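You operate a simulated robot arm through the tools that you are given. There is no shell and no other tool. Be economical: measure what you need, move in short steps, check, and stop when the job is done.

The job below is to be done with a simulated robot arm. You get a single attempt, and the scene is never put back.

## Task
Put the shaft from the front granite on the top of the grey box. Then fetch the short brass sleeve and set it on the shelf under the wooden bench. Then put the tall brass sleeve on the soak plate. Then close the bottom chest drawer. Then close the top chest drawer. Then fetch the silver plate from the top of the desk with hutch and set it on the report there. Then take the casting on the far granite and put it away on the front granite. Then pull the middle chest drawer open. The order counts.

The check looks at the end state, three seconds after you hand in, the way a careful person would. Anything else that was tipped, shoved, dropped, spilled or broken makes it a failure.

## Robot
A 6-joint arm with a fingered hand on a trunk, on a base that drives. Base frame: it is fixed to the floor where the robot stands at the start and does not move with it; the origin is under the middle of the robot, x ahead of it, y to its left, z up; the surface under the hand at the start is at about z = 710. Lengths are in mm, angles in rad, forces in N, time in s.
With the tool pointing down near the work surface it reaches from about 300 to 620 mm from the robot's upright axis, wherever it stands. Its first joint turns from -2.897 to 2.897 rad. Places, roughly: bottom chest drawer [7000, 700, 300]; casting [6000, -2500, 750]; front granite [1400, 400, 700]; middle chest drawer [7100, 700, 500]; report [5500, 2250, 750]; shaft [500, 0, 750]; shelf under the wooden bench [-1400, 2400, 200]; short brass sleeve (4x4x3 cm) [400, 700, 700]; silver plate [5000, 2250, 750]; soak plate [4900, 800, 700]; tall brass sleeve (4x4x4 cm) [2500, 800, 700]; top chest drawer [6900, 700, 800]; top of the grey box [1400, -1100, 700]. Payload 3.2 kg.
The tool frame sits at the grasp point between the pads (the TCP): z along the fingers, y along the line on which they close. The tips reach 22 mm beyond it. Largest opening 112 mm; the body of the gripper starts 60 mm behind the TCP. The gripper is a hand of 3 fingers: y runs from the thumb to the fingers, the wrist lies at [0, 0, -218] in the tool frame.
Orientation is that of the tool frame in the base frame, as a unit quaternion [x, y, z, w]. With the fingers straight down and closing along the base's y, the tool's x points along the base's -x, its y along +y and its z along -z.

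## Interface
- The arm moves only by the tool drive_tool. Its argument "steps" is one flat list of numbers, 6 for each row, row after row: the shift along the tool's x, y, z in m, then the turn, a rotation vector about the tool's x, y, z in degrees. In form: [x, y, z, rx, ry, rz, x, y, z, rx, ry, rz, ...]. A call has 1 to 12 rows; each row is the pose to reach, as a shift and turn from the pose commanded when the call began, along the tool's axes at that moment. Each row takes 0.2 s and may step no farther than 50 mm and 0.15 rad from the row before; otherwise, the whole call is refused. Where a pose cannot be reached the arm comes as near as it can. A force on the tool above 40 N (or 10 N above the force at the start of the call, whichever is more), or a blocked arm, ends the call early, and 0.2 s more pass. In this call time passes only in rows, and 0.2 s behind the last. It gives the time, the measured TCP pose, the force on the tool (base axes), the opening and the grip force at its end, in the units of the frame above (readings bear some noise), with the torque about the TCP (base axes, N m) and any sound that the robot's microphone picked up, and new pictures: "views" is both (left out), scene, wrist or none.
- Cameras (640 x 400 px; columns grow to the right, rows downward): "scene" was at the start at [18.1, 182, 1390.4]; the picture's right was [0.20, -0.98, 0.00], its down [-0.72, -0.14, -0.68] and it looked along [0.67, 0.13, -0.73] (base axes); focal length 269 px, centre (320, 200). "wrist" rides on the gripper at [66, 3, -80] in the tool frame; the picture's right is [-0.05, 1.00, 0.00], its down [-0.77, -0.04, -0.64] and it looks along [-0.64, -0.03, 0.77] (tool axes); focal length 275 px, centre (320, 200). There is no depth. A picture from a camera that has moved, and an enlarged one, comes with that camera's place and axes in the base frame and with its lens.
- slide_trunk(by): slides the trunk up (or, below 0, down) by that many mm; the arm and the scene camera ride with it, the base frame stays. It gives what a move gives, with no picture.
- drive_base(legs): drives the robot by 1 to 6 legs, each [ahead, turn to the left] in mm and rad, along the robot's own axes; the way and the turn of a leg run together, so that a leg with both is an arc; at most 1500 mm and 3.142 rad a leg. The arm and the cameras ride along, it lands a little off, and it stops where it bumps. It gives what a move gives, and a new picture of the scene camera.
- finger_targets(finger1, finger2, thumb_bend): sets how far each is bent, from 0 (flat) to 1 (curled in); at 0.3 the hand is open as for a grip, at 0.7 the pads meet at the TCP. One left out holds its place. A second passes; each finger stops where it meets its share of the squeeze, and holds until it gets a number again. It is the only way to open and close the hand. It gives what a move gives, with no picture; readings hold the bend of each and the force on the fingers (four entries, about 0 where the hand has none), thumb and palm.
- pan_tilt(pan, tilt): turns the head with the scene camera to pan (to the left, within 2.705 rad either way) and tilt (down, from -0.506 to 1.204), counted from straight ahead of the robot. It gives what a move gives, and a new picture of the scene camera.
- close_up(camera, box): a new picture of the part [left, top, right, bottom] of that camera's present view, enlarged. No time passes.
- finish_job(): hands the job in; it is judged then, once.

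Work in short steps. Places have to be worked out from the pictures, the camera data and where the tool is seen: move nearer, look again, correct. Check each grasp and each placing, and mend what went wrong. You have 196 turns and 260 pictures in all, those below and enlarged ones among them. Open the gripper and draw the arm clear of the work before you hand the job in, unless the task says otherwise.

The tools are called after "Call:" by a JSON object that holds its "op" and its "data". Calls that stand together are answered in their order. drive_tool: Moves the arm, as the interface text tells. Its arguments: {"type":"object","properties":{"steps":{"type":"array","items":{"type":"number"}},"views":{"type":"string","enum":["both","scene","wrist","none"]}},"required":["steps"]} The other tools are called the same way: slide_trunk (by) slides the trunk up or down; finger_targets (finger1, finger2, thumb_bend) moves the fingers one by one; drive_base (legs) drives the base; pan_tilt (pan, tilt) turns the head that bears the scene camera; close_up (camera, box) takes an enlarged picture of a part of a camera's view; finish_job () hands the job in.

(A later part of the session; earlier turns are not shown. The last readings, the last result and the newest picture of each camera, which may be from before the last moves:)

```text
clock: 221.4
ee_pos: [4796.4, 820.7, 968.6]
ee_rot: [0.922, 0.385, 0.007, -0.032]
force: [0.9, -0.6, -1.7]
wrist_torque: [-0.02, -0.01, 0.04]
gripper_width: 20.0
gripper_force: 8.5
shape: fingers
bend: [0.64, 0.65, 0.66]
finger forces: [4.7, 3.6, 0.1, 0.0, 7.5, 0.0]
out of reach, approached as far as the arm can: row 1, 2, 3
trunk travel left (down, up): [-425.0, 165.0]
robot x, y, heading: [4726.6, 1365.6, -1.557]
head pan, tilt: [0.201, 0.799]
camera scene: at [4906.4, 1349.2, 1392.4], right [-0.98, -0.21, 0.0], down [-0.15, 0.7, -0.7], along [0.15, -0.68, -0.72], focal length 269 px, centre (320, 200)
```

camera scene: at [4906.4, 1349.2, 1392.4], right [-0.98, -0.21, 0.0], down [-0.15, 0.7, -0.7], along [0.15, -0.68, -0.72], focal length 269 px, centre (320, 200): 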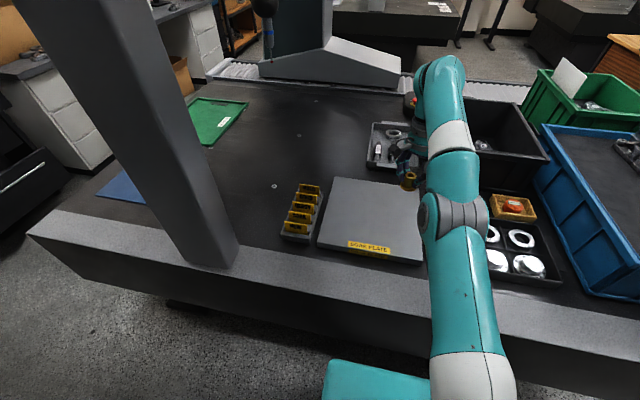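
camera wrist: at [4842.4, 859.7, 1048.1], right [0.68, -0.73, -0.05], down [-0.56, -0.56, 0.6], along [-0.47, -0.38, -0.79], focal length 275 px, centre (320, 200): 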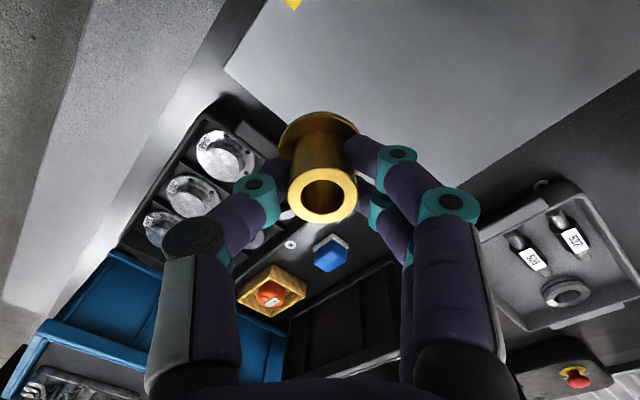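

Test whether turning the wrist back frees it: rotate −32° about the tool axis.

Call:
{"op": "drive_tool", "data": {"steps": [0, 0, 0, 0, 0, -8, 0, 0, 0, 0, 0, -16, 0, 0, 0, 0, 0, -24, 0, 0, 0, 0, 0, -32], "views": "none"}}

```text
clock: 222.4
ee_pos: [4796.8, 819.5, 968.5]
ee_rot: [0.781, 0.624, 0.018, -0.027]
force: [0.3, -0.7, -2.0]
wrist_torque: [0.03, -0.02, 0.01]
gripper_width: 20.3
gripper_force: 7.8
shape: fingers
bend: [0.64, 0.65, 0.66]
finger forces: [4.7, 3.6, 0.0, 0.0, 7.7, 0.0]
trunk travel left (down, up): [-425.0, 165.0]
robot x, y, heading: [4723.4, 1366.8, -1.555]
head pan, tilt: [0.201, 0.799]
```

Call:
{"op": "drive_tool", "data": {"steps": [-0.009, -0.039, 0, 0, 0, 0, -0.02, -0.078, 0, 0, 0, 0], "views": "none"}}

Call:
{"op": "drive_tool", "data": {"steps": [0.02, -0.005, 0.0, 0, 0, 0, 0.044, -0.01, 0, 0, 0, 0], "views": "none"}}

```text
clock: 223.0
ee_pos: [4716.2, 817.7, 969.9]
ee_rot: [0.781, 0.623, 0.017, -0.027]
force: [-0.3, 0.9, -1.1]
wrist_torque: [0.0, 0.01, -0.02]
gripper_width: 20.3
gripper_force: 7.6
shape: fingers
bend: [0.64, 0.65, 0.66]
finger forces: [4.7, 3.5, 0.0, 0.0, 7.6, 0.0]
trunk travel left (down, up): [-425.0, 165.0]
robot x, y, heading: [4721.0, 1366.6, -1.557]
head pan, tilt: [0.201, 0.799]
```

```text
clock: 223.6
ee_pos: [4716.4, 863.4, 972.4]
ee_rot: [0.781, 0.624, 0.017, -0.028]
force: [-0.3, 0.3, -1.2]
wrist_torque: [0.01, 0.0, 0.01]
gripper_width: 20.0
gripper_force: 8.1
shape: fingers
bend: [0.64, 0.65, 0.66]
finger forces: [4.7, 3.6, 0.1, 0.0, 7.5, 0.1]
trunk travel left (down, up): [-425.0, 165.0]
robot x, y, heading: [4724.6, 1361.6, -1.557]
head pan, tilt: [0.201, 0.799]
```

Freed; it was the wrist limit. Now level the tool and move over the plate at (4800,800), descending to z≈840.

Call:
{"op": "drive_tool", "data": {"steps": [0, 0, 0.03, -0.4, -1, 0, 0, 0.01, 0.06, -0.7, -2, 0, -0.01, 0.04, 0.09, -1, -3, 0, -0.025, 0.07, 0.11, -1.29, -3.53, 0, -0.043, 0.096, 0.13, -1.29, -3.53, 0], "views": "both"}}

```text
clock: 224.8
ee_pos: [4798.9, 807.7, 837.2]
ee_rot: [0.782, 0.624, -0.001, 0.001]
force: [0.6, 0.4, -1.3]
wrist_torque: [0.03, -0.02, 0.01]
gripper_width: 20.4
gripper_force: 7.8
shape: fingers
bend: [0.64, 0.65, 0.66]
finger forces: [4.8, 3.7, 0.0, 0.1, 7.6, 0.0]
trunk travel left (down, up): [-425.0, 165.0]
robot x, y, heading: [4726.7, 1362.6, -1.555]
head pan, tilt: [0.201, 0.799]
camera scene: at [4906.5, 1348.9, 1392.4], right [-0.98, -0.21, 0.0], down [-0.15, 0.7, -0.7], along [0.15, -0.68, -0.72], focal length 269 px, centre (320, 200)
camera wrist: at [4817.5, 871.4, 917.7], right [0.96, -0.27, 0.0], down [-0.21, -0.74, 0.64], along [-0.17, -0.61, -0.77], focal length 275 px, centre (320, 200)
```

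scene: 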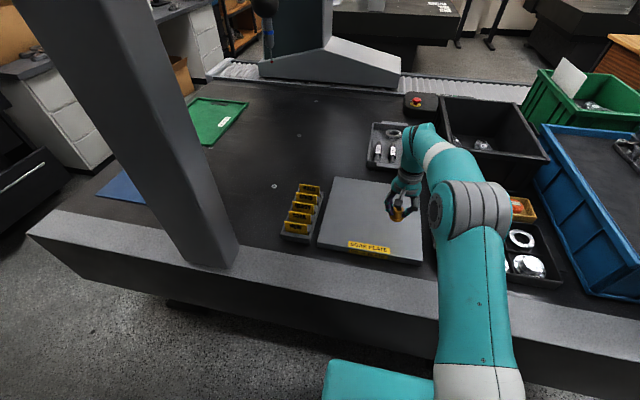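
wrist: 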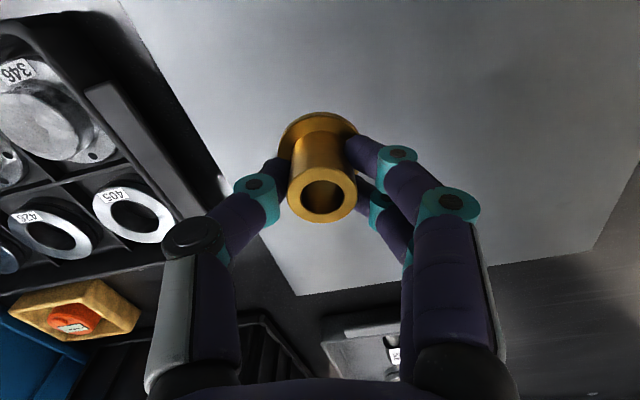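

Over the plate. Shift 30 mm further in and descend carefully.

Call:
{"op": "drive_tool", "data": {"steps": [0, 0.015, 0.02, 0, 0, 0, 0, 0.03, 0.04, 0, 0, 0, 0, 0.03, 0.055, 0, 0, 0], "views": "none"}}

Call:
{"op": "drive_tool", "data": {"steps": [0, 0, 0.004, 0, 0, 0, 0, 0, 0.008, 0, 0, 0], "views": "wrist"}}

```text
clock: 225.6
ee_pos: [4829.4, 800.6, 783.3]
ee_rot: [0.781, 0.625, 0.001, 0.001]
force: [-0.6, 0.2, -1.1]
wrist_torque: [0.0, 0.01, 0.0]
gripper_width: 20.3
gripper_force: 8.1
shape: fingers
bend: [0.64, 0.65, 0.66]
finger forces: [5.0, 3.7, 0.1, 0.1, 7.6, 0.1]
trunk travel left (down, up): [-425.0, 165.0]
robot x, y, heading: [4727.5, 1362.7, -1.554]
head pan, tilt: [0.201, 0.799]
```

```text
clock: 226.2
ee_pos: [4829.3, 801.5, 777.9]
ee_rot: [0.781, 0.624, -0.001, 0.003]
force: [-0.3, -1.1, 14.1]
wrist_torque: [0.0, 0.02, 0.02]
gripper_width: 19.7
gripper_force: 11.2
shape: fingers
bend: [0.65, 0.66, 0.66]
finger forces: [6.6, 5.0, 0.0, 0.1, 10.2, 0.0]
trunk travel left (down, up): [-425.0, 165.0]
robot x, y, heading: [4724.8, 1367.2, -1.559]
head pan, tilt: [0.201, 0.799]
camera wrist: at [4847.1, 865.4, 857.4], right [0.96, -0.27, 0.0], down [-0.21, -0.74, 0.64], along [-0.17, -0.62, -0.77], focal length 275 px, centre (320, 200)
```

wrist: 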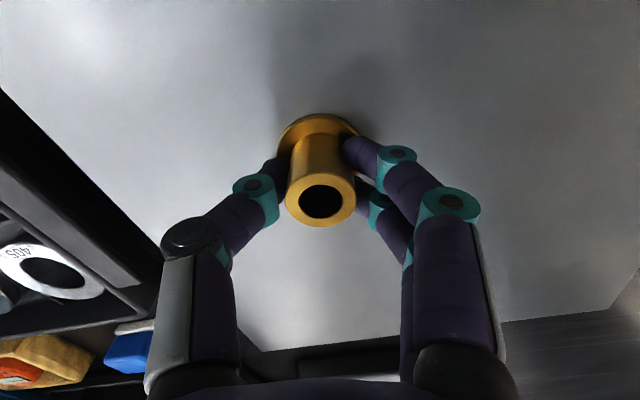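

Contact at 14 N. Back off 2 mm, release, and rise.

Call:
{"op": "drive_tool", "data": {"steps": [0, 0, -0.002, 0, 0, 0], "views": "none"}}

Call:
{"op": "finger_targets", "data": {"finger1": 0.42, "finger2": 0.42, "thumb_bend": 0.42}}

Call:
{"op": "drive_tool", "data": {"steps": [0, 0, -0.02, 0, 0, 0, 0, 0, -0.06, 0, 0, 0, 0, 0, -0.1, 0, 0, 0, 0, 0, -0.14, 0, 0, 0, 0, -0.03, -0.16, 0, 0, 0, 0, -0.06, -0.16, 0, 0, 0], "views": "both"}}

```text
clock: 226.6
ee_pos: [4828.9, 800.8, 777.9]
ee_rot: [0.781, 0.625, -0.001, 0.001]
force: [0.1, -2.4, 9.4]
wrist_torque: [-0.04, -0.02, -0.01]
gripper_width: 19.7
gripper_force: 11.0
shape: fingers
bend: [0.65, 0.66, 0.66]
finger forces: [6.3, 5.4, 0.0, 0.0, 9.7, 0.1]
trunk travel left (down, up): [-425.0, 165.0]
robot x, y, heading: [4722.5, 1364.8, -1.558]
head pan, tilt: [0.201, 0.799]
```

```text
clock: 227.6
ee_pos: [4829.4, 801.3, 777.3]
ee_rot: [0.781, 0.625, 0.0, 0.0]
force: [-0.6, -0.5, 0.1]
wrist_torque: [-0.02, 0.04, 0.0]
gripper_width: 77.7
gripper_force: 0.0
shape: fingers
bend: [0.42, 0.42, 0.42]
finger forces: [0.1, 0.1, 0.1, 0.0, 0.0, 0.1]
trunk travel left (down, up): [-425.0, 165.0]
robot x, y, heading: [4722.3, 1363.3, -1.554]
head pan, tilt: [0.201, 0.799]
```

```text
clock: 229.0
ee_pos: [4770.0, 814.5, 937.3]
ee_rot: [0.781, 0.625, 0.0, 0.001]
force: [0.1, 0.2, 0.0]
wrist_torque: [-0.02, -0.02, -0.02]
gripper_width: 77.4
gripper_force: 0.0
shape: fingers
bend: [0.42, 0.42, 0.42]
finger forces: [0.1, 0.1, 0.1, 0.0, 0.0, 0.0]
trunk travel left (down, up): [-425.0, 165.0]
robot x, y, heading: [4724.9, 1369.7, -1.556]
head pan, tilt: [0.201, 0.799]
camera scene: at [4906.2, 1349.3, 1392.4], right [-0.98, -0.21, 0.0], down [-0.15, 0.7, -0.7], along [0.15, -0.68, -0.72], focal length 269 px, centre (320, 200)
camera wrist: at [4788.0, 877.9, 1017.5], right [0.96, -0.27, 0.0], down [-0.21, -0.74, 0.64], along [-0.17, -0.61, -0.77], focal length 275 px, centre (320, 200)
```

scene: 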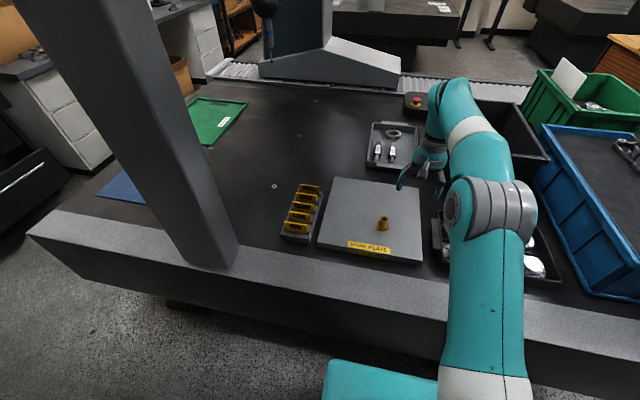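
wrist: 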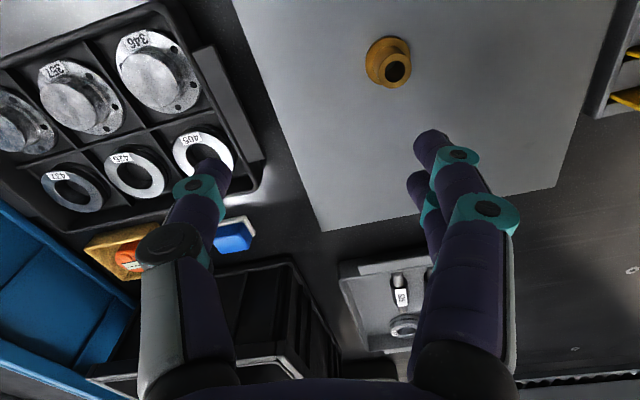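

Tall sleeve stands on the soak plate. Retract the arm, back up a little, turn to heading 0 and look ahead toward the chest.

Call:
{"op": "drive_tool", "data": {"steps": [0.04, -0.02, 0, 0, 0, 0, 0.078, -0.05, 0, 0, 0, 0], "views": "none"}}

Call:
{"op": "drive_base", "data": {"legs": [[-70, 0], [0, 1.556]]}}

Call:
{"op": "pan_tilt", "data": {"pan": -0.1, "tilt": 0.35}}

Call:
{"op": "pan_tilt", "data": {"pan": 0.8, "tilt": 0.5}}

```text
clock: 229.6
ee_pos: [4737.5, 901.4, 937.5]
ee_rot: [0.782, 0.623, 0.0, 0.002]
force: [-0.4, -0.1, -0.3]
wrist_torque: [0.0, 0.0, -0.02]
gripper_width: 77.5
gripper_force: 0.1
shape: fingers
bend: [0.42, 0.42, 0.42]
finger forces: [0.0, 0.1, 0.0, 0.0, 0.0, 0.0]
trunk travel left (down, up): [-425.0, 165.0]
robot x, y, heading: [4725.7, 1366.5, -1.553]
head pan, tilt: [0.201, 0.799]
```

```text
clock: 234.4
ee_pos: [5186.9, 1451.1, 936.7]
ee_rot: [0.111, 0.994, 0.001, 0.001]
force: [0.3, -0.2, -0.8]
wrist_torque: [0.02, 0.01, 0.03]
gripper_width: 77.2
gripper_force: 0.1
shape: fingers
bend: [0.42, 0.42, 0.42]
finger forces: [0.0, 0.0, 0.0, 0.0, 0.0, 0.0]
trunk travel left (down, up): [-425.0, 165.0]
robot x, y, heading: [4725.2, 1438.1, 0.015]
head pan, tilt: [0.201, 0.799]
camera scene: at [4739.1, 1618.7, 1392.4], right [0.22, -0.98, 0.0], down [-0.7, -0.15, -0.7], along [0.68, 0.15, -0.72], focal length 269 px, centre (320, 200)
```

scene: 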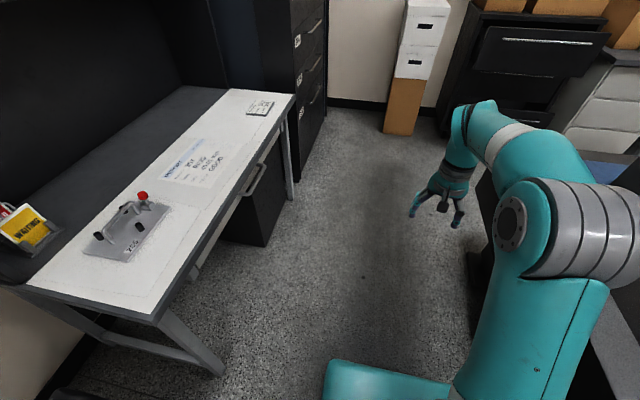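

```text
clock: 235.3
ee_pos: [5186.9, 1451.8, 936.4]
ee_rot: [0.111, 0.994, 0.002, 0.0]
force: [-0.2, 0.2, 0.7]
wrist_torque: [0.04, 0.0, 0.0]
gripper_width: 77.6
gripper_force: 0.1
shape: fingers
bend: [0.42, 0.42, 0.42]
finger forces: [0.0, 0.1, 0.0, 0.0, 0.0, 0.0]
trunk travel left (down, up): [-425.0, 165.0]
robot x, y, heading: [4720.2, 1435.6, 0.018]
head pan, tilt: [-0.099, 0.351]
camera scene: at [4753.1, 1593.5, 1431.9], right [-0.08, -1.0, 0.0], down [-0.34, 0.03, -0.94], along [0.94, -0.08, -0.34], focal length 269 px, centre (320, 200)
```

scene: 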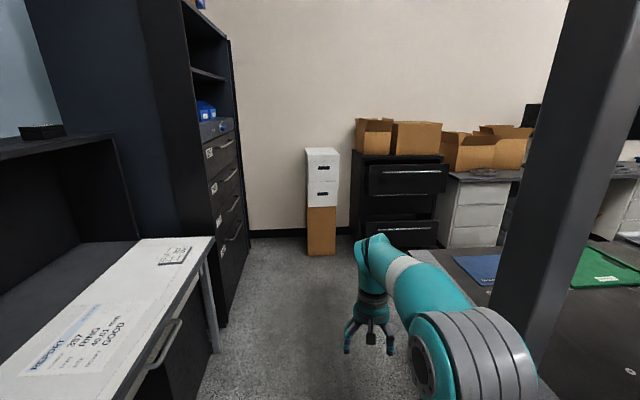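

```text
clock: 236.5
ee_pos: [5186.8, 1451.2, 936.7]
ee_rot: [0.111, 0.994, 0.0, -0.001]
force: [0.8, 0.8, 0.4]
wrist_torque: [-0.01, -0.02, -0.01]
gripper_width: 77.4
gripper_force: 0.2
shape: fingers
bend: [0.42, 0.42, 0.42]
finger forces: [0.0, 0.1, 0.0, 0.0, 0.0, 0.0]
trunk travel left (down, up): [-425.0, 165.0]
robot x, y, heading: [4725.4, 1436.8, 0.009]
head pan, tilt: [0.799, 0.499]
camera scene: at [4722.8, 1667.4, 1418.3], right [0.73, -0.69, 0.0], down [-0.33, -0.35, -0.88], along [0.6, 0.64, -0.48], focal length 269 px, centre (320, 200)
```

scene: 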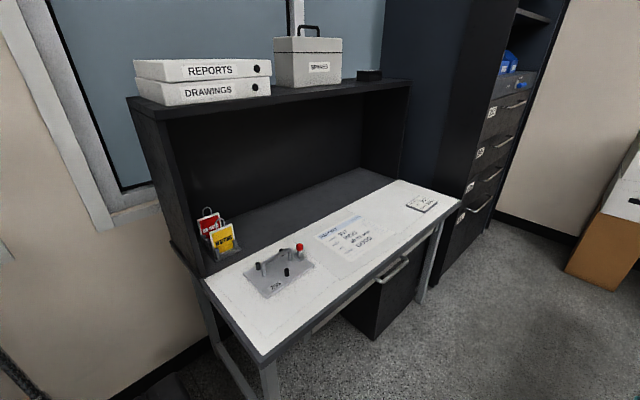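

Desk with hutch is on the left; the chest (two open drawers) is ahead near x≈6900–7000, y 370–1010. I drive on to (6380,1430) and inspect.

Call:
{"op": "drive_base", "data": {"legs": [[0, -0.012], [1500, 0], [155, 0]]}}

Call:
{"op": "pan_tilt", "data": {"pan": -0.9, "tilt": 0.6}}

Call:
{"op": "pan_tilt", "data": {"pan": -1.7, "tilt": 0.8}}

```text
clock: 245.3
ee_pos: [6853.5, 1434.1, 935.6]
ee_rot: [0.123, 0.992, 0.001, 0.0]
force: [-0.4, 1.3, 0.7]
wrist_torque: [0.02, -0.02, -0.03]
gripper_width: 77.7
gripper_force: 0.0
shape: fingers
bend: [0.42, 0.42, 0.42]
finger forces: [0.0, 0.0, 0.0, 0.0, 0.1, 0.0]
trunk travel left (down, up): [-425.0, 165.0]
robot x, y, heading: [6388.1, 1429.7, -0.009]
head pan, tilt: [0.799, 0.499]
camera scene: at [6394.6, 1662.3, 1418.3], right [0.71, -0.7, 0.0], down [-0.34, -0.34, -0.88], along [0.62, 0.62, -0.48], focal length 269 px, centre (320, 200)
```

scene: 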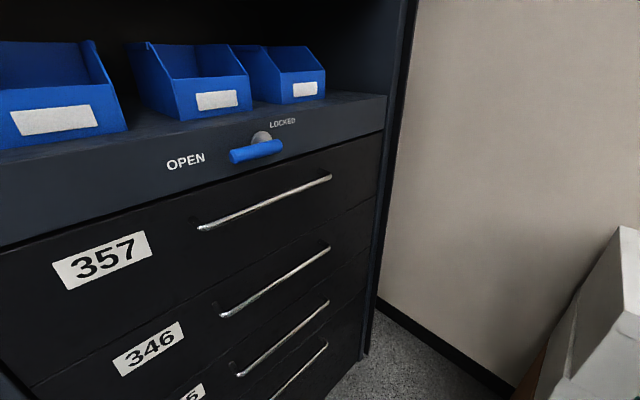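

```text
clock: 247.1
ee_pos: [6853.6, 1435.3, 936.2]
ee_rot: [0.123, 0.992, 0.002, 0.0]
force: [-1.0, 0.6, -0.3]
wrist_torque: [-0.02, -0.01, 0.0]
gripper_width: 77.4
gripper_force: 0.1
shape: fingers
bend: [0.42, 0.42, 0.42]
finger forces: [0.1, 0.0, 0.1, 0.1, 0.0, 0.0]
trunk travel left (down, up): [-425.0, 165.0]
robot x, y, heading: [6388.7, 1435.2, -0.007]
head pan, tilt: [-0.901, 0.6]
camera scene: at [6384.5, 1527.9, 1409.2], right [-0.79, -0.61, 0.0], down [-0.35, 0.45, -0.83], along [0.51, -0.65, -0.56], focal length 269 px, centre (320, 200)
```

scene: 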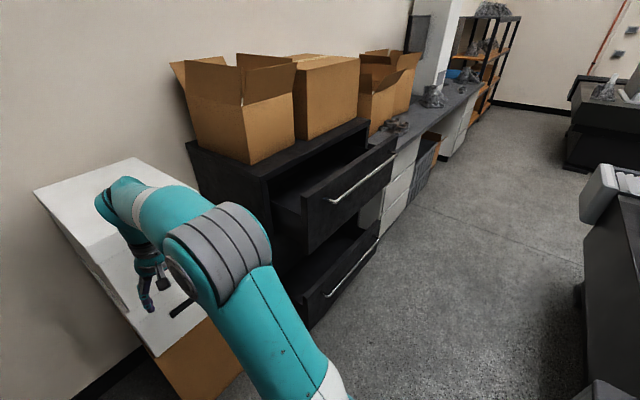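

```text
clock: 248.2
ee_pos: [6853.6, 1433.4, 937.3]
ee_rot: [0.123, 0.992, 0.001, 0.0]
force: [-0.4, -0.6, 0.1]
wrist_torque: [-0.03, -0.01, -0.02]
gripper_width: 77.6
gripper_force: 0.0
shape: fingers
bend: [0.42, 0.42, 0.42]
finger forces: [0.0, 0.0, 0.1, 0.1, 0.0, 0.1]
trunk travel left (down, up): [-425.0, 165.0]
robot x, y, heading: [6388.3, 1432.4, -0.009]
head pan, tilt: [-1.7, 0.799]
camera scene: at [6319.2, 1517.7, 1392.4], right [-0.99, 0.14, 0.0], down [0.1, 0.71, -0.7], along [-0.1, -0.69, -0.72], focal length 269 px, centre (320, 200)
```

scene: 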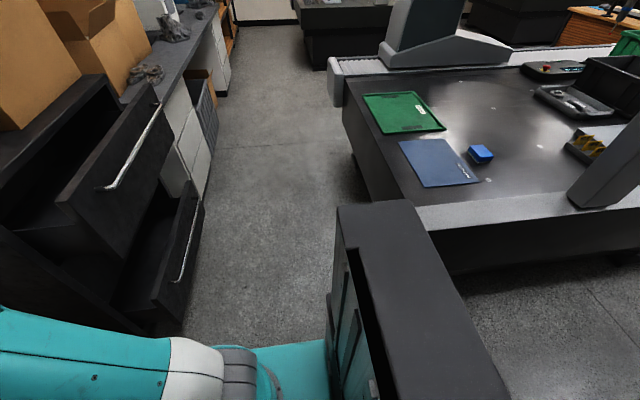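

Drawer fronts: top at x≈6860 (z 656–900), bottom at x≈6895 (z 47–370), y≈270–980. The gap to the granite (x≈5920) is adequate. I raise the trunk for safety, turn right and drive into the gap.

Call:
{"op": "slide_trunk", "data": {"by": 120}}

Call:
{"op": "drive_base", "data": {"legs": [[-60, 0], [0, -1.582], [800, 0]]}}

Call:
{"op": "pan_tilt", "data": {"pan": 0.9, "tilt": 0.7}}

```text
clock: 249.7
ee_pos: [6852.3, 1435.1, 1056.9]
ee_rot: [0.123, 0.992, 0.001, -0.001]
force: [0.0, 0.0, 0.3]
wrist_torque: [-0.04, 0.0, 0.02]
gripper_width: 77.9
gripper_force: 0.1
shape: fingers
bend: [0.42, 0.42, 0.42]
finger forces: [0.0, 0.1, 0.0, 0.0, 0.0, 0.0]
trunk travel left (down, up): [-545.0, 45.0]
robot x, y, heading: [6391.8, 1427.5, -0.01]
head pan, tilt: [-1.7, 0.799]
```

```text
clock: 258.4
ee_pos: [6312.7, 167.4, 1056.4]
ee_rot: [0.792, 0.611, 0.0, 0.001]
force: [0.8, 0.1, -0.2]
wrist_torque: [0.02, -0.03, -0.02]
gripper_width: 77.9
gripper_force: 0.1
shape: fingers
bend: [0.42, 0.42, 0.42]
finger forces: [0.1, 0.0, 0.0, 0.0, 0.1, 0.0]
trunk travel left (down, up): [-545.0, 45.0]
robot x, y, heading: [6315.3, 629.6, -1.59]
head pan, tilt: [-1.7, 0.799]
camera scene: at [6401.1, 701.4, 1512.4], right [0.15, 0.99, 0.0], down [0.71, -0.11, -0.7], along [-0.69, 0.1, -0.72], focal length 269 px, centre (320, 200)
```

scene: 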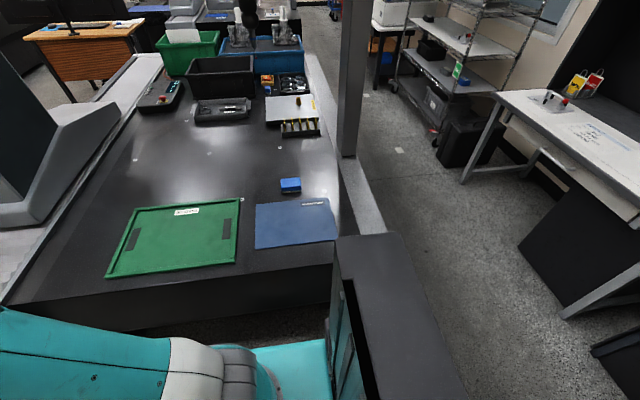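

```text
clock: 260.7
ee_pos: [6313.9, 167.8, 1058.0]
ee_rot: [0.792, 0.611, 0.0, 0.001]
force: [-0.3, -1.1, -0.2]
wrist_torque: [0.0, -0.05, 0.0]
gripper_width: 77.3
gripper_force: 0.1
shape: fingers
bend: [0.42, 0.42, 0.42]
finger forces: [0.0, 0.0, 0.0, 0.0, 0.0, 0.0]
trunk travel left (down, up): [-545.0, 45.0]
robot x, y, heading: [6311.7, 635.7, -1.592]
head pan, tilt: [0.901, 0.7]
camera scene: at [6546.5, 635.8, 1520.6], right [-0.64, -0.77, 0.0], down [-0.5, 0.41, -0.76], along [0.59, -0.49, -0.64], focal length 269 px, centre (320, 200)
```

scene: 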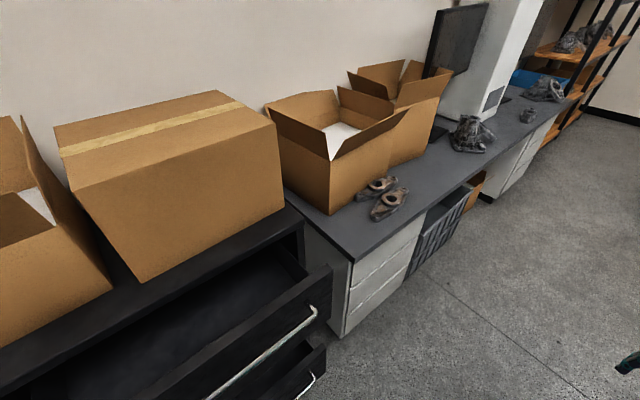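

Now I straighten the hand's yaw, then pitch it to horizontal (fingers forward) in the free space.

Call:
{"op": "drive_tool", "data": {"steps": [0, 0, 0, 0, 0, -6.7, 0, 0, 0, 0, 0, -13.5], "views": "none"}}

Call:
{"op": "drive_tool", "data": {"steps": [-0.009, 0, 0.01, 0, -8.2, 0, -0.018, 0, 0.02, 0, -16.4, 0, -0.027, 0, 0.03, 0, -24.6, 0, -0.036, 0, 0.04, 0, -32.8, 0, -0.045, 0, 0.05, 0, -41, 0, -0.054, 0, 0.06, 0, -49.2, 0, -0.063, 0, 0.07, 0, -57.4, 0, -0.072, 0, 0.08, 0, -65.6, 0, -0.081, 0, 0.09, 0, -73.8, 0, -0.09, 0, 0.1, 0, -82, 0, -0.09, 0, 0.1, 0, -90, 0], "views": "none"}}

```text
clock: 261.3
ee_pos: [6312.2, 167.8, 1056.0]
ee_rot: [0.714, 0.7, 0.0, 0.0]
force: [1.0, -0.2, 0.1]
wrist_torque: [0.01, 0.03, 0.03]
gripper_width: 77.4
gripper_force: 0.1
shape: fingers
bend: [0.42, 0.42, 0.42]
finger forces: [0.1, 0.0, 0.0, 0.1, 0.0, 0.1]
trunk travel left (down, up): [-545.0, 45.0]
robot x, y, heading: [6312.4, 633.1, -1.588]
head pan, tilt: [0.901, 0.7]
```

```text
clock: 263.7
ee_pos: [6311.8, 78.0, 956.8]
ee_rot: [0.506, 0.494, -0.505, 0.495]
force: [0.9, 0.0, -0.2]
wrist_torque: [-0.01, 0.03, 0.0]
gripper_width: 77.4
gripper_force: 0.1
shape: fingers
bend: [0.42, 0.42, 0.42]
finger forces: [0.1, 0.1, 0.1, 0.0, 0.0, 0.1]
trunk travel left (down, up): [-545.0, 45.0]
robot x, y, heading: [6313.0, 631.8, -1.589]
head pan, tilt: [0.901, 0.7]
```

Horizontal pose reached. Close fingers into a pusher, retract 80 mm, and lower the trunk.

Call:
{"op": "finger_targets", "data": {"finger1": 0.7, "finger2": 0.7, "thumb_bend": 0.7}}

Call:
{"op": "drive_tool", "data": {"steps": [0, 0, -0.04, 0, 0, 0, 0, 0, -0.08, 0, 0, 0], "views": "none"}}

Call:
{"op": "slide_trunk", "data": {"by": -400}}

Call:
{"op": "slide_trunk", "data": {"by": -145}}

Call:
{"op": "drive_tool", "data": {"steps": [0.04, 0, 0, 0, 0, 0, 0.08, 0, 0, 0, 0, 0, 0.115, 0, 0, 0, 0, 0], "views": "scene"}}

```text
clock: 264.7
ee_pos: [6310.7, 78.4, 957.6]
ee_rot: [0.505, 0.495, -0.505, 0.495]
force: [0.3, 0.6, 0.8]
wrist_torque: [-0.01, -0.03, -0.04]
gripper_width: 3.0
gripper_force: 0.1
shape: fingers
bend: [0.7, 0.7, 0.7]
finger forces: [0.0, 0.0, 0.0, 0.0, 0.1, 0.1]
trunk travel left (down, up): [-545.0, 45.0]
robot x, y, heading: [6312.6, 630.3, -1.595]
head pan, tilt: [0.901, 0.7]
```

```text
clock: 265.3
ee_pos: [6313.7, 154.6, 954.7]
ee_rot: [0.505, 0.494, -0.505, 0.496]
force: [-0.3, -0.9, 0.3]
wrist_torque: [0.0, 0.04, -0.04]
gripper_width: 2.8
gripper_force: 0.0
shape: fingers
bend: [0.7, 0.7, 0.7]
finger forces: [0.1, 0.0, 0.0, 0.1, 0.1, 0.0]
out of reach, approached as far as the arm can: row 2
trunk travel left (down, up): [-545.0, 45.0]
robot x, y, heading: [6314.3, 631.5, -1.594]
head pan, tilt: [0.901, 0.7]
```

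```text
clock: 269.1
ee_pos: [6312.6, 155.3, 555.5]
ee_rot: [0.505, 0.494, -0.505, 0.496]
force: [-0.4, -0.5, -0.3]
wrist_torque: [0.02, -0.02, 0.03]
gripper_width: 2.9
gripper_force: 0.0
shape: fingers
bend: [0.7, 0.7, 0.7]
finger forces: [0.1, 0.0, 0.0, 0.0, 0.0, 0.0]
trunk travel left (down, up): [-145.0, 445.0]
robot x, y, heading: [6310.7, 631.7, -1.592]
head pan, tilt: [0.901, 0.7]
```

```text
clock: 270.9
ee_pos: [6313.1, 155.2, 409.9]
ee_rot: [0.505, 0.495, -0.505, 0.496]
force: [-0.4, 0.8, -0.3]
wrist_torque: [-0.03, 0.04, 0.0]
gripper_width: 2.9
gripper_force: 0.1
shape: fingers
bend: [0.7, 0.7, 0.7]
finger forces: [0.0, 0.0, 0.0, 0.0, 0.0, 0.1]
trunk travel left (down, up): [0.0, 590.0]
robot x, y, heading: [6315.0, 631.9, -1.584]
head pan, tilt: [0.901, 0.7]
```

```text
clock: 271.6
ee_pos: [6313.7, 151.2, 295.6]
ee_rot: [0.506, 0.495, -0.504, 0.495]
force: [0.3, -0.8, -0.5]
wrist_torque: [0.02, 0.03, 0.01]
gripper_width: 2.6
gripper_force: 0.1
shape: fingers
bend: [0.7, 0.7, 0.7]
finger forces: [0.1, 0.0, 0.1, 0.0, 0.0, 0.0]
out of reach, approached as far as the arm can: row 3
trunk travel left (down, up): [0.0, 590.0]
robot x, y, heading: [6315.7, 634.1, -1.59]
head pan, tilt: [0.901, 0.7]
camera scene: at [6546.5, 635.9, 975.7], right [-0.64, -0.77, 0.0], down [-0.5, 0.41, -0.76], along [0.59, -0.49, -0.64], focal length 269 px, centre (320, 200)
```

scene: 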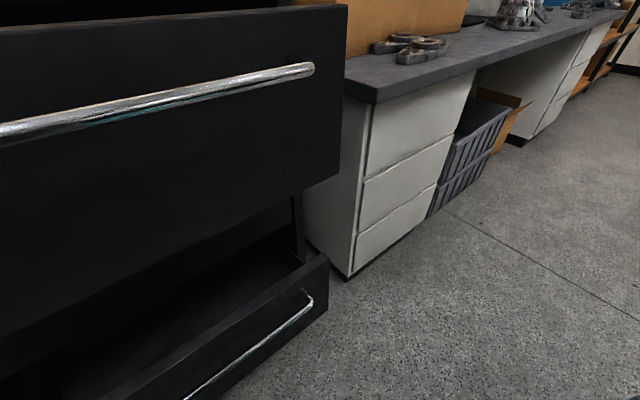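

Drawers span y≈325–980 (centre ≈650). I raise the hand a bit above the handle (z≈335), then turn left to face the chest.

Call:
{"op": "drive_tool", "data": {"steps": [-0.02, 0, 0, 0, 0, 0, -0.04, 0, 0, 0, 0, 0], "views": "none"}}

Call:
{"op": "drive_base", "data": {"legs": [[0, 1.59]]}}

Call:
{"op": "pan_tilt", "data": {"pan": 0.0, "tilt": 0.6}}

```text
clock: 272.2
ee_pos: [6314.3, 150.2, 336.9]
ee_rot: [0.505, 0.494, -0.505, 0.495]
force: [-0.6, 0.5, 0.3]
wrist_torque: [0.0, 0.04, -0.01]
gripper_width: 2.5
gripper_force: 0.0
shape: fingers
bend: [0.7, 0.7, 0.7]
finger forces: [0.0, 0.0, 0.0, 0.0, 0.1, 0.1]
trunk travel left (down, up): [0.0, 590.0]
robot x, y, heading: [6311.9, 633.3, -1.588]
head pan, tilt: [0.901, 0.7]
```

```text
clock: 276.5
ee_pos: [6795.6, 638.7, 335.6]
ee_rot: [0.002, 0.707, -0.002, 0.707]
force: [-0.8, 0.4, 0.2]
wrist_torque: [-0.01, 0.0, 0.0]
gripper_width: 3.1
gripper_force: 0.0
shape: fingers
bend: [0.7, 0.7, 0.7]
finger forces: [0.0, 0.0, 0.1, 0.0, 0.0, 0.0]
trunk travel left (down, up): [0.0, 590.0]
robot x, y, heading: [6313.9, 630.4, -0.003]
head pan, tilt: [0.901, 0.7]
camera scene: at [6307.5, 865.4, 975.6], right [0.78, -0.62, 0.0], down [-0.4, -0.5, -0.76], along [0.48, 0.6, -0.64], focal length 269 px, centre (320, 200)
```

scene: 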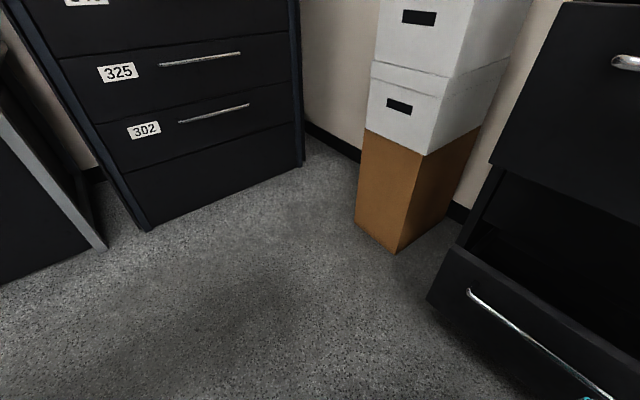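

```text
clock: 277.7
ee_pos: [6796.1, 638.8, 334.4]
ee_rot: [0.003, 0.706, -0.001, 0.708]
force: [1.0, -0.8, 0.0]
wrist_torque: [-0.02, 0.01, -0.02]
gripper_width: 2.9
gripper_force: 0.2
shape: fingers
bend: [0.7, 0.7, 0.7]
finger forces: [0.0, 0.1, 0.0, 0.1, 0.0, 0.0]
trunk travel left (down, up): [0.0, 590.0]
robot x, y, heading: [6314.8, 631.3, -0.005]
head pan, tilt: [0.0, 0.6]
camera scene: at [6342.9, 798.7, 984.2], right [0.0, -1.0, 0.0], down [-0.56, 0.0, -0.83], along [0.83, 0.0, -0.56], focal length 269 px, centre (320, 200)
```

scene: 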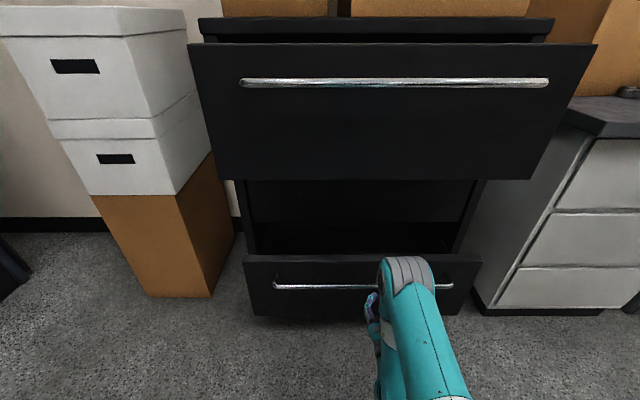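

Facing the chest, hand in front of the bottom drawer. Drive ahead in stages to push it.

Call:
{"op": "drive_base", "data": {"legs": [[130, 0]]}}

```text
clock: 279.0
ee_pos: [6924.8, 640.5, 335.0]
ee_rot: [0.001, 0.706, 0.0, 0.708]
force: [-0.6, 0.2, 0.0]
wrist_torque: [0.01, 0.01, 0.02]
gripper_width: 2.2
gripper_force: 0.0
shape: fingers
bend: [0.7, 0.7, 0.7]
finger forces: [0.1, 0.0, 0.1, 0.1, 0.0, 0.0]
trunk travel left (down, up): [0.0, 590.0]
robot x, y, heading: [6446.6, 633.4, -0.005]
head pan, tilt: [0.0, 0.6]
camera scene: at [6472.5, 798.4, 984.2], right [0.0, -1.0, 0.0], down [-0.56, 0.0, -0.83], along [0.83, 0.0, -0.56], focal length 269 px, centre (320, 200)
```

scene: 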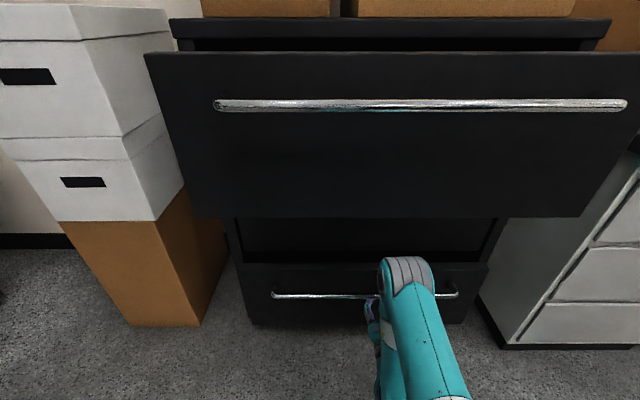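

The drawer seems to have started moving (it grew less than expected). Continue pushing.

Call:
{"op": "drive_base", "data": {"legs": [[80, 0]]}}

Call:
{"op": "drive_base", "data": {"legs": [[50, 0]]}}

```text
clock: 280.1
ee_pos: [6997.4, 637.8, 332.7]
ee_rot: [0.002, 0.71, -0.001, 0.704]
force: [-8.6, 0.6, -1.9]
wrist_torque: [0.01, 0.0, -0.03]
gripper_width: 0.3
gripper_force: 5.9
shape: fingers
bend: [0.71, 0.72, 0.72]
finger forces: [3.2, 3.5, 0.0, 0.1, 5.9, 0.1]
trunk travel left (down, up): [0.0, 590.0]
robot x, y, heading: [6518.6, 630.2, -0.003]
head pan, tilt: [0.0, 0.6]
stopped in leg 1: the force on the tool passed its limit at 67 N (the readings are from after the stop); the commanded pose is now the measured one
camera scene: at [6546.3, 798.2, 984.3], right [0.0, -1.0, 0.0], down [-0.56, 0.0, -0.83], along [0.83, 0.0, -0.56], focal length 269 px, centre (320, 200)
```

scene: 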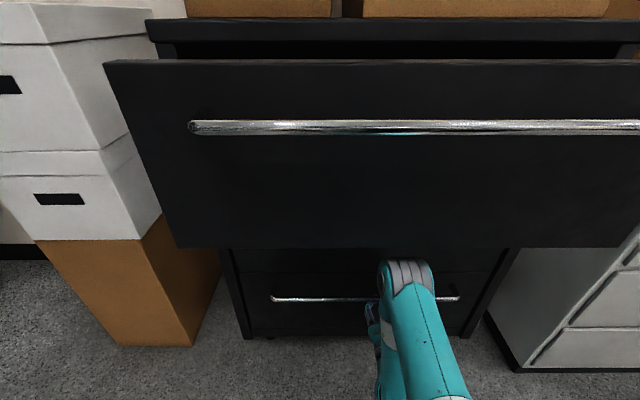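

```text
clock: 280.8
ee_pos: [6997.2, 638.6, 330.8]
ee_rot: [0.003, 0.715, -0.002, 0.699]
force: [-14.9, -0.6, 2.2]
wrist_torque: [-0.04, -0.08, -0.05]
gripper_width: 0.0
gripper_force: 10.1
shape: fingers
bend: [0.72, 0.72, 0.73]
finger forces: [4.7, 5.8, 0.0, 0.0, 10.0, 0.1]
trunk travel left (down, up): [0.0, 590.0]
robot x, y, heading: [6521.1, 629.3, -0.002]
head pan, tilt: [0.0, 0.6]
stopped in leg 1: the force on the tool passed its limit at 79 N (the readings are from after the stop); the commanded pose is now the measured one
camera scene: at [6549.1, 798.2, 984.3], right [0.0, -1.0, 0.0], down [-0.56, 0.0, -0.83], along [0.83, 0.0, -0.56], focal length 269 px, centre (320, 200)
```

scene: 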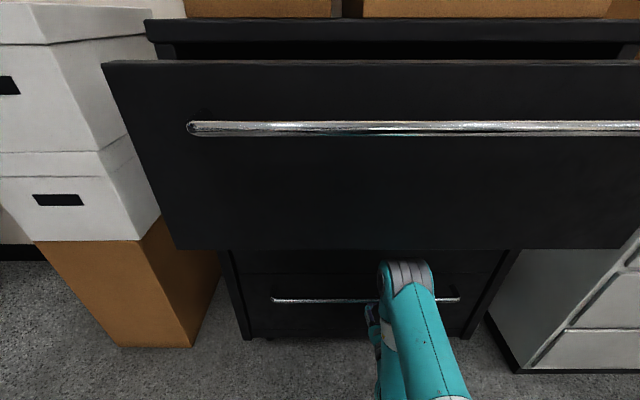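

It hit the end stop (tip ≈ x 7020). Back off and check that the bottom drawer is flush.

Call:
{"op": "drive_base", "data": {"legs": [[-205, 0]]}}

Call:
{"op": "close_up", "data": {"camera": "scene", "box": [200, 150, 520, 350]}}

```text
clock: 282.4
ee_pos: [6792.9, 638.4, 331.4]
ee_rot: [0.002, 0.714, -0.001, 0.7]
force: [-0.8, 0.5, -0.6]
wrist_torque: [0.02, -0.03, 0.01]
gripper_width: 1.7
gripper_force: 0.0
shape: fingers
bend: [0.7, 0.7, 0.7]
finger forces: [0.0, 0.0, 0.1, 0.0, 0.0, 0.0]
trunk travel left (down, up): [0.0, 590.0]
robot x, y, heading: [6314.2, 631.9, -0.004]
head pan, tilt: [0.0, 0.6]
camera scene: at [6345.3, 798.7, 984.2], right [0.0, -1.0, 0.0], down [-0.56, 0.0, -0.83], along [0.83, 0.0, -0.56], focal length 269 px, centre (320, 200)
```

scene: 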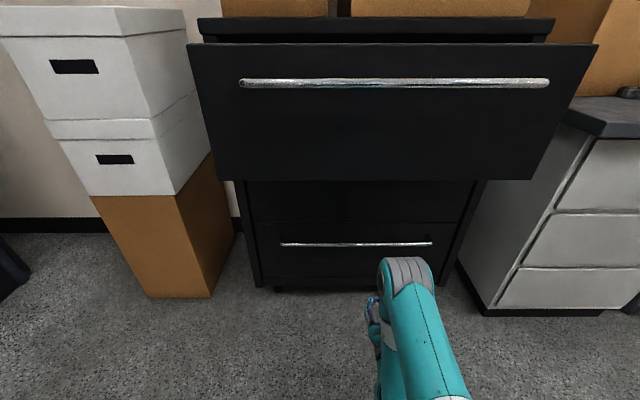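

```text
2.00 times, centred on (360, 250) of scene
camera zoom: at [6345.3, 798.7, 984.2], right [0.0, -1.0, 0.0], down [-0.56, 0.0, -0.83], along [0.83, 0.0, -0.56], focal length 539 px, centre (240, 100)
```

zoom: 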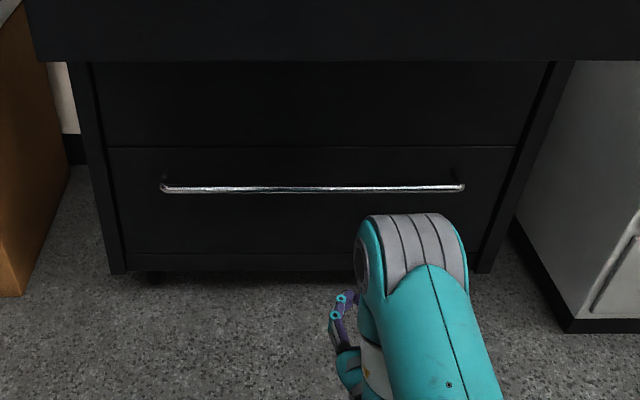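

Bottom drawer is flush. Raise the trunk by 450 so the fist meets the top drawer at z≈781, below its handle.

Call:
{"op": "slide_trunk", "data": {"by": 400}}

Call:
{"op": "slide_trunk", "data": {"by": 50}}

Call:
{"op": "drive_base", "data": {"legs": [[120, 0]]}}

```text
clock: 286.3
ee_pos: [6793.2, 640.2, 730.2]
ee_rot: [0.002, 0.714, -0.001, 0.7]
force: [-0.3, 0.3, 0.8]
wrist_torque: [-0.05, -0.02, -0.01]
gripper_width: 1.6
gripper_force: 0.0
shape: fingers
bend: [0.7, 0.7, 0.7]
finger forces: [0.0, 0.0, 0.0, 0.1, 0.0, 0.0]
trunk travel left (down, up): [-400.0, 190.0]
robot x, y, heading: [6316.3, 633.2, -0.002]
head pan, tilt: [0.0, 0.6]
```

```text
clock: 287.2
ee_pos: [6793.8, 637.8, 781.0]
ee_rot: [0.003, 0.714, -0.002, 0.7]
force: [-0.2, -0.3, 0.3]
wrist_torque: [0.0, 0.04, -0.02]
gripper_width: 1.9
gripper_force: 0.1
shape: fingers
bend: [0.7, 0.7, 0.7]
finger forces: [0.0, 0.0, 0.0, 0.1, 0.1, 0.1]
trunk travel left (down, up): [-450.0, 140.0]
robot x, y, heading: [6314.5, 633.8, -0.006]
head pan, tilt: [0.0, 0.6]
```

```text
clock: 288.4
ee_pos: [6913.1, 638.9, 781.4]
ee_rot: [0.002, 0.714, -0.001, 0.7]
force: [0.5, -1.0, 0.1]
wrist_torque: [0.02, -0.03, -0.02]
gripper_width: 1.6
gripper_force: 0.1
shape: fingers
bend: [0.7, 0.7, 0.7]
finger forces: [0.1, 0.0, 0.1, 0.0, 0.0, 0.1]
trunk travel left (down, up): [-450.0, 140.0]
robot x, y, heading: [6439.6, 633.6, -0.005]
head pan, tilt: [0.0, 0.6]
camera scene: at [6466.0, 798.3, 1434.2], right [0.0, -1.0, 0.0], down [-0.57, 0.0, -0.82], along [0.82, 0.0, -0.57], focal length 269 px, centre (320, 200)
```

scene: 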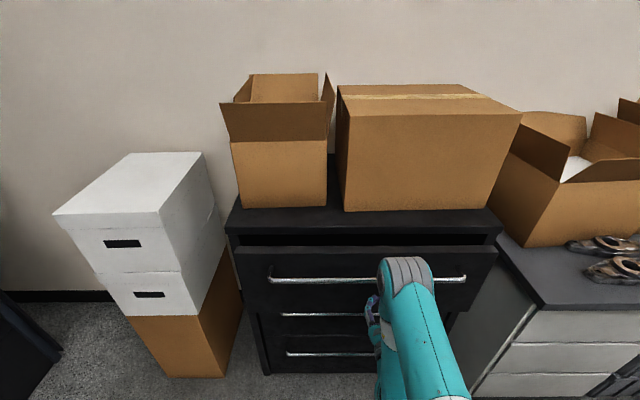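

Top drawer is moving in; continue until the stop.

Call:
{"op": "drive_base", "data": {"legs": [[90, 0]]}}

Call:
{"op": "drive_base", "data": {"legs": [[30, 0]]}}

```text
clock: 289.6
ee_pos: [6996.6, 637.6, 780.3]
ee_rot: [0.003, 0.716, -0.002, 0.698]
force: [-7.0, 0.3, 1.1]
wrist_torque: [0.01, -0.05, -0.01]
gripper_width: 0.0
gripper_force: 3.4
shape: fingers
bend: [0.71, 0.71, 0.71]
finger forces: [1.0, 2.0, 0.0, 0.0, 3.7, 0.0]
trunk travel left (down, up): [-450.0, 140.0]
robot x, y, heading: [6520.4, 631.9, -0.007]
head pan, tilt: [0.0, 0.6]
stopped in leg 1: the force on the tool passed its limit at 54 N (the readings are from after the stop); the commanded pose is now the measured one
camera scene: at [6549.4, 797.9, 1434.3], right [0.0, -1.0, 0.0], down [-0.56, 0.0, -0.83], along [0.83, 0.0, -0.56], focal length 269 px, centre (320, 200)
```

scene: 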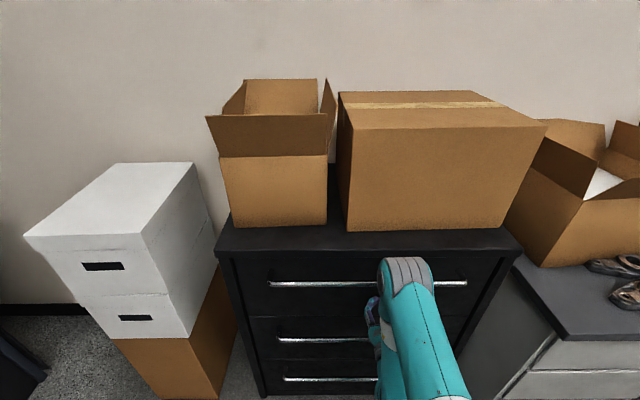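

```text
clock: 290.4
ee_pos: [6996.8, 638.1, 778.3]
ee_rot: [0.003, 0.72, -0.002, 0.694]
force: [-22.3, 0.1, 4.5]
wrist_torque: [-0.06, -0.24, 0.12]
gripper_width: 0.1
gripper_force: 12.8
shape: fingers
bend: [0.72, 0.72, 0.73]
finger forces: [5.9, 8.5, 0.0, 0.0, 11.9, 0.0]
trunk travel left (down, up): [-450.0, 140.0]
robot x, y, heading: [6527.6, 633.5, -0.007]
head pan, tilt: [0.0, 0.6]
stopped in leg 1: the force on the tool passed its limit at 68 N (the readings are from after the stop); the commanded pose is now the measured one
camera scene: at [6553.1, 797.9, 1434.4], right [0.0, -1.0, 0.0], down [-0.56, 0.0, -0.83], along [0.83, 0.0, -0.56], focal length 269 px, centre (320, 200)
```

scene: 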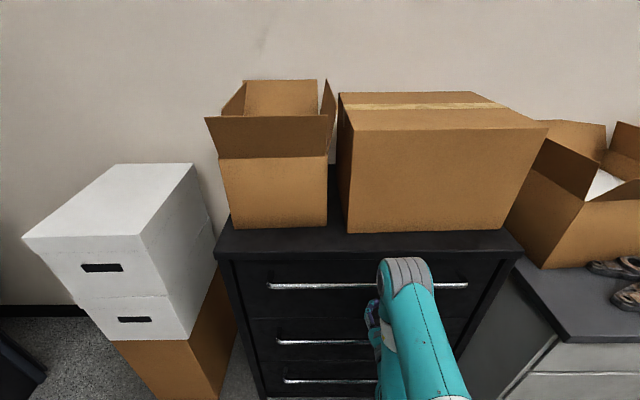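

Both drawers are closed. Back off, and pitch the hand back to pointing down.

Call:
{"op": "drive_base", "data": {"legs": [[-205, 0]]}}

Call:
{"op": "drive_tool", "data": {"steps": [-0.01, 0, 0, 0, 8, 0, -0.02, 0, 0, 0, 16, 0, -0.03, 0, 0, 0, 24, 0, -0.04, 0, 0, 0, 32, 0, -0.05, 0, 0, 0, 40, 0, -0.06, 0, 0, 0, 48, 0, -0.07, 0, 0, 0, 56, 0, -0.08, 0, 0, 0, 64, 0, -0.09, 0, 0, 0, 72, 0, -0.1, 0, 0, 0, 80, 0, -0.12, 0, 0, 0, 88, 0], "views": "none"}}

Call:
{"op": "pan_tilt", "data": {"pan": 0.0, "tilt": 0.7}}

```text
clock: 292.0
ee_pos: [6795.7, 638.3, 775.6]
ee_rot: [0.004, 0.721, -0.003, 0.693]
force: [-0.3, -0.4, 0.1]
wrist_torque: [0.01, 0.0, 0.01]
gripper_width: 1.4
gripper_force: 0.1
shape: fingers
bend: [0.7, 0.7, 0.7]
finger forces: [0.1, 0.0, 0.1, 0.0, 0.0, 0.1]
trunk travel left (down, up): [-450.0, 140.0]
robot x, y, heading: [6323.9, 634.2, -0.008]
head pan, tilt: [0.0, 0.6]
camera scene: at [6352.7, 798.9, 1434.2], right [-0.01, -1.0, 0.0], down [-0.56, 0.0, -0.83], along [0.83, 0.0, -0.56], focal length 269 px, centre (320, 200)
```

scene: 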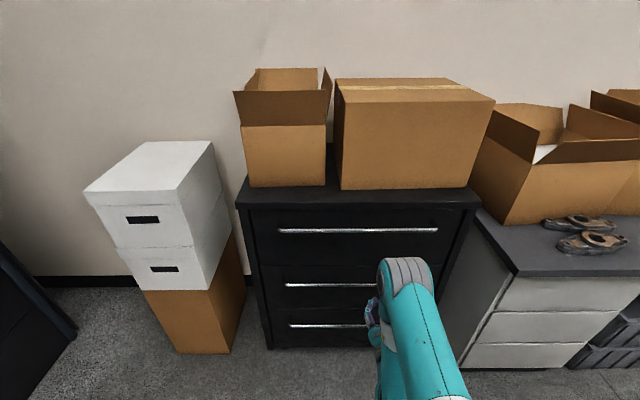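

```text
clock: 294.4
ee_pos: [6800.8, 638.1, 896.5]
ee_rot: [0.003, 1.0, 0.0, -0.002]
force: [-0.6, -0.3, -0.3]
wrist_torque: [0.03, 0.0, 0.02]
gripper_width: 2.0
gripper_force: 0.1
shape: fingers
bend: [0.7, 0.7, 0.7]
finger forces: [0.0, 0.1, 0.0, 0.0, 0.0, 0.0]
out of reach, approached as far as the arm can: row 7
trunk travel left (down, up): [-450.0, 140.0]
robot x, y, heading: [6322.3, 631.0, -0.003]
head pan, tilt: [0.0, 0.6]
```

```text
clock: 295.1
ee_pos: [6801.1, 637.5, 896.7]
ee_rot: [0.003, 1.0, 0.0, -0.002]
force: [0.6, -0.4, 0.6]
wrist_torque: [-0.03, 0.03, -0.03]
gripper_width: 2.0
gripper_force: 0.0
shape: fingers
bend: [0.7, 0.7, 0.7]
finger forces: [0.0, 0.0, 0.0, 0.0, 0.0, 0.0]
trunk travel left (down, up): [-450.0, 140.0]
robot x, y, heading: [6322.0, 633.8, -0.004]
head pan, tilt: [0.0, 0.7]
camera scene: at [6349.5, 798.9, 1425.6], right [-0.01, -1.0, 0.0], down [-0.64, 0.0, -0.77], along [0.77, 0.0, -0.64], focal length 269 px, centre (320, 200)
```

scene: 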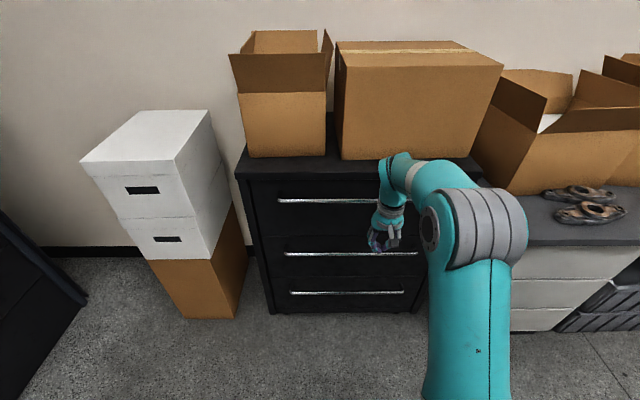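

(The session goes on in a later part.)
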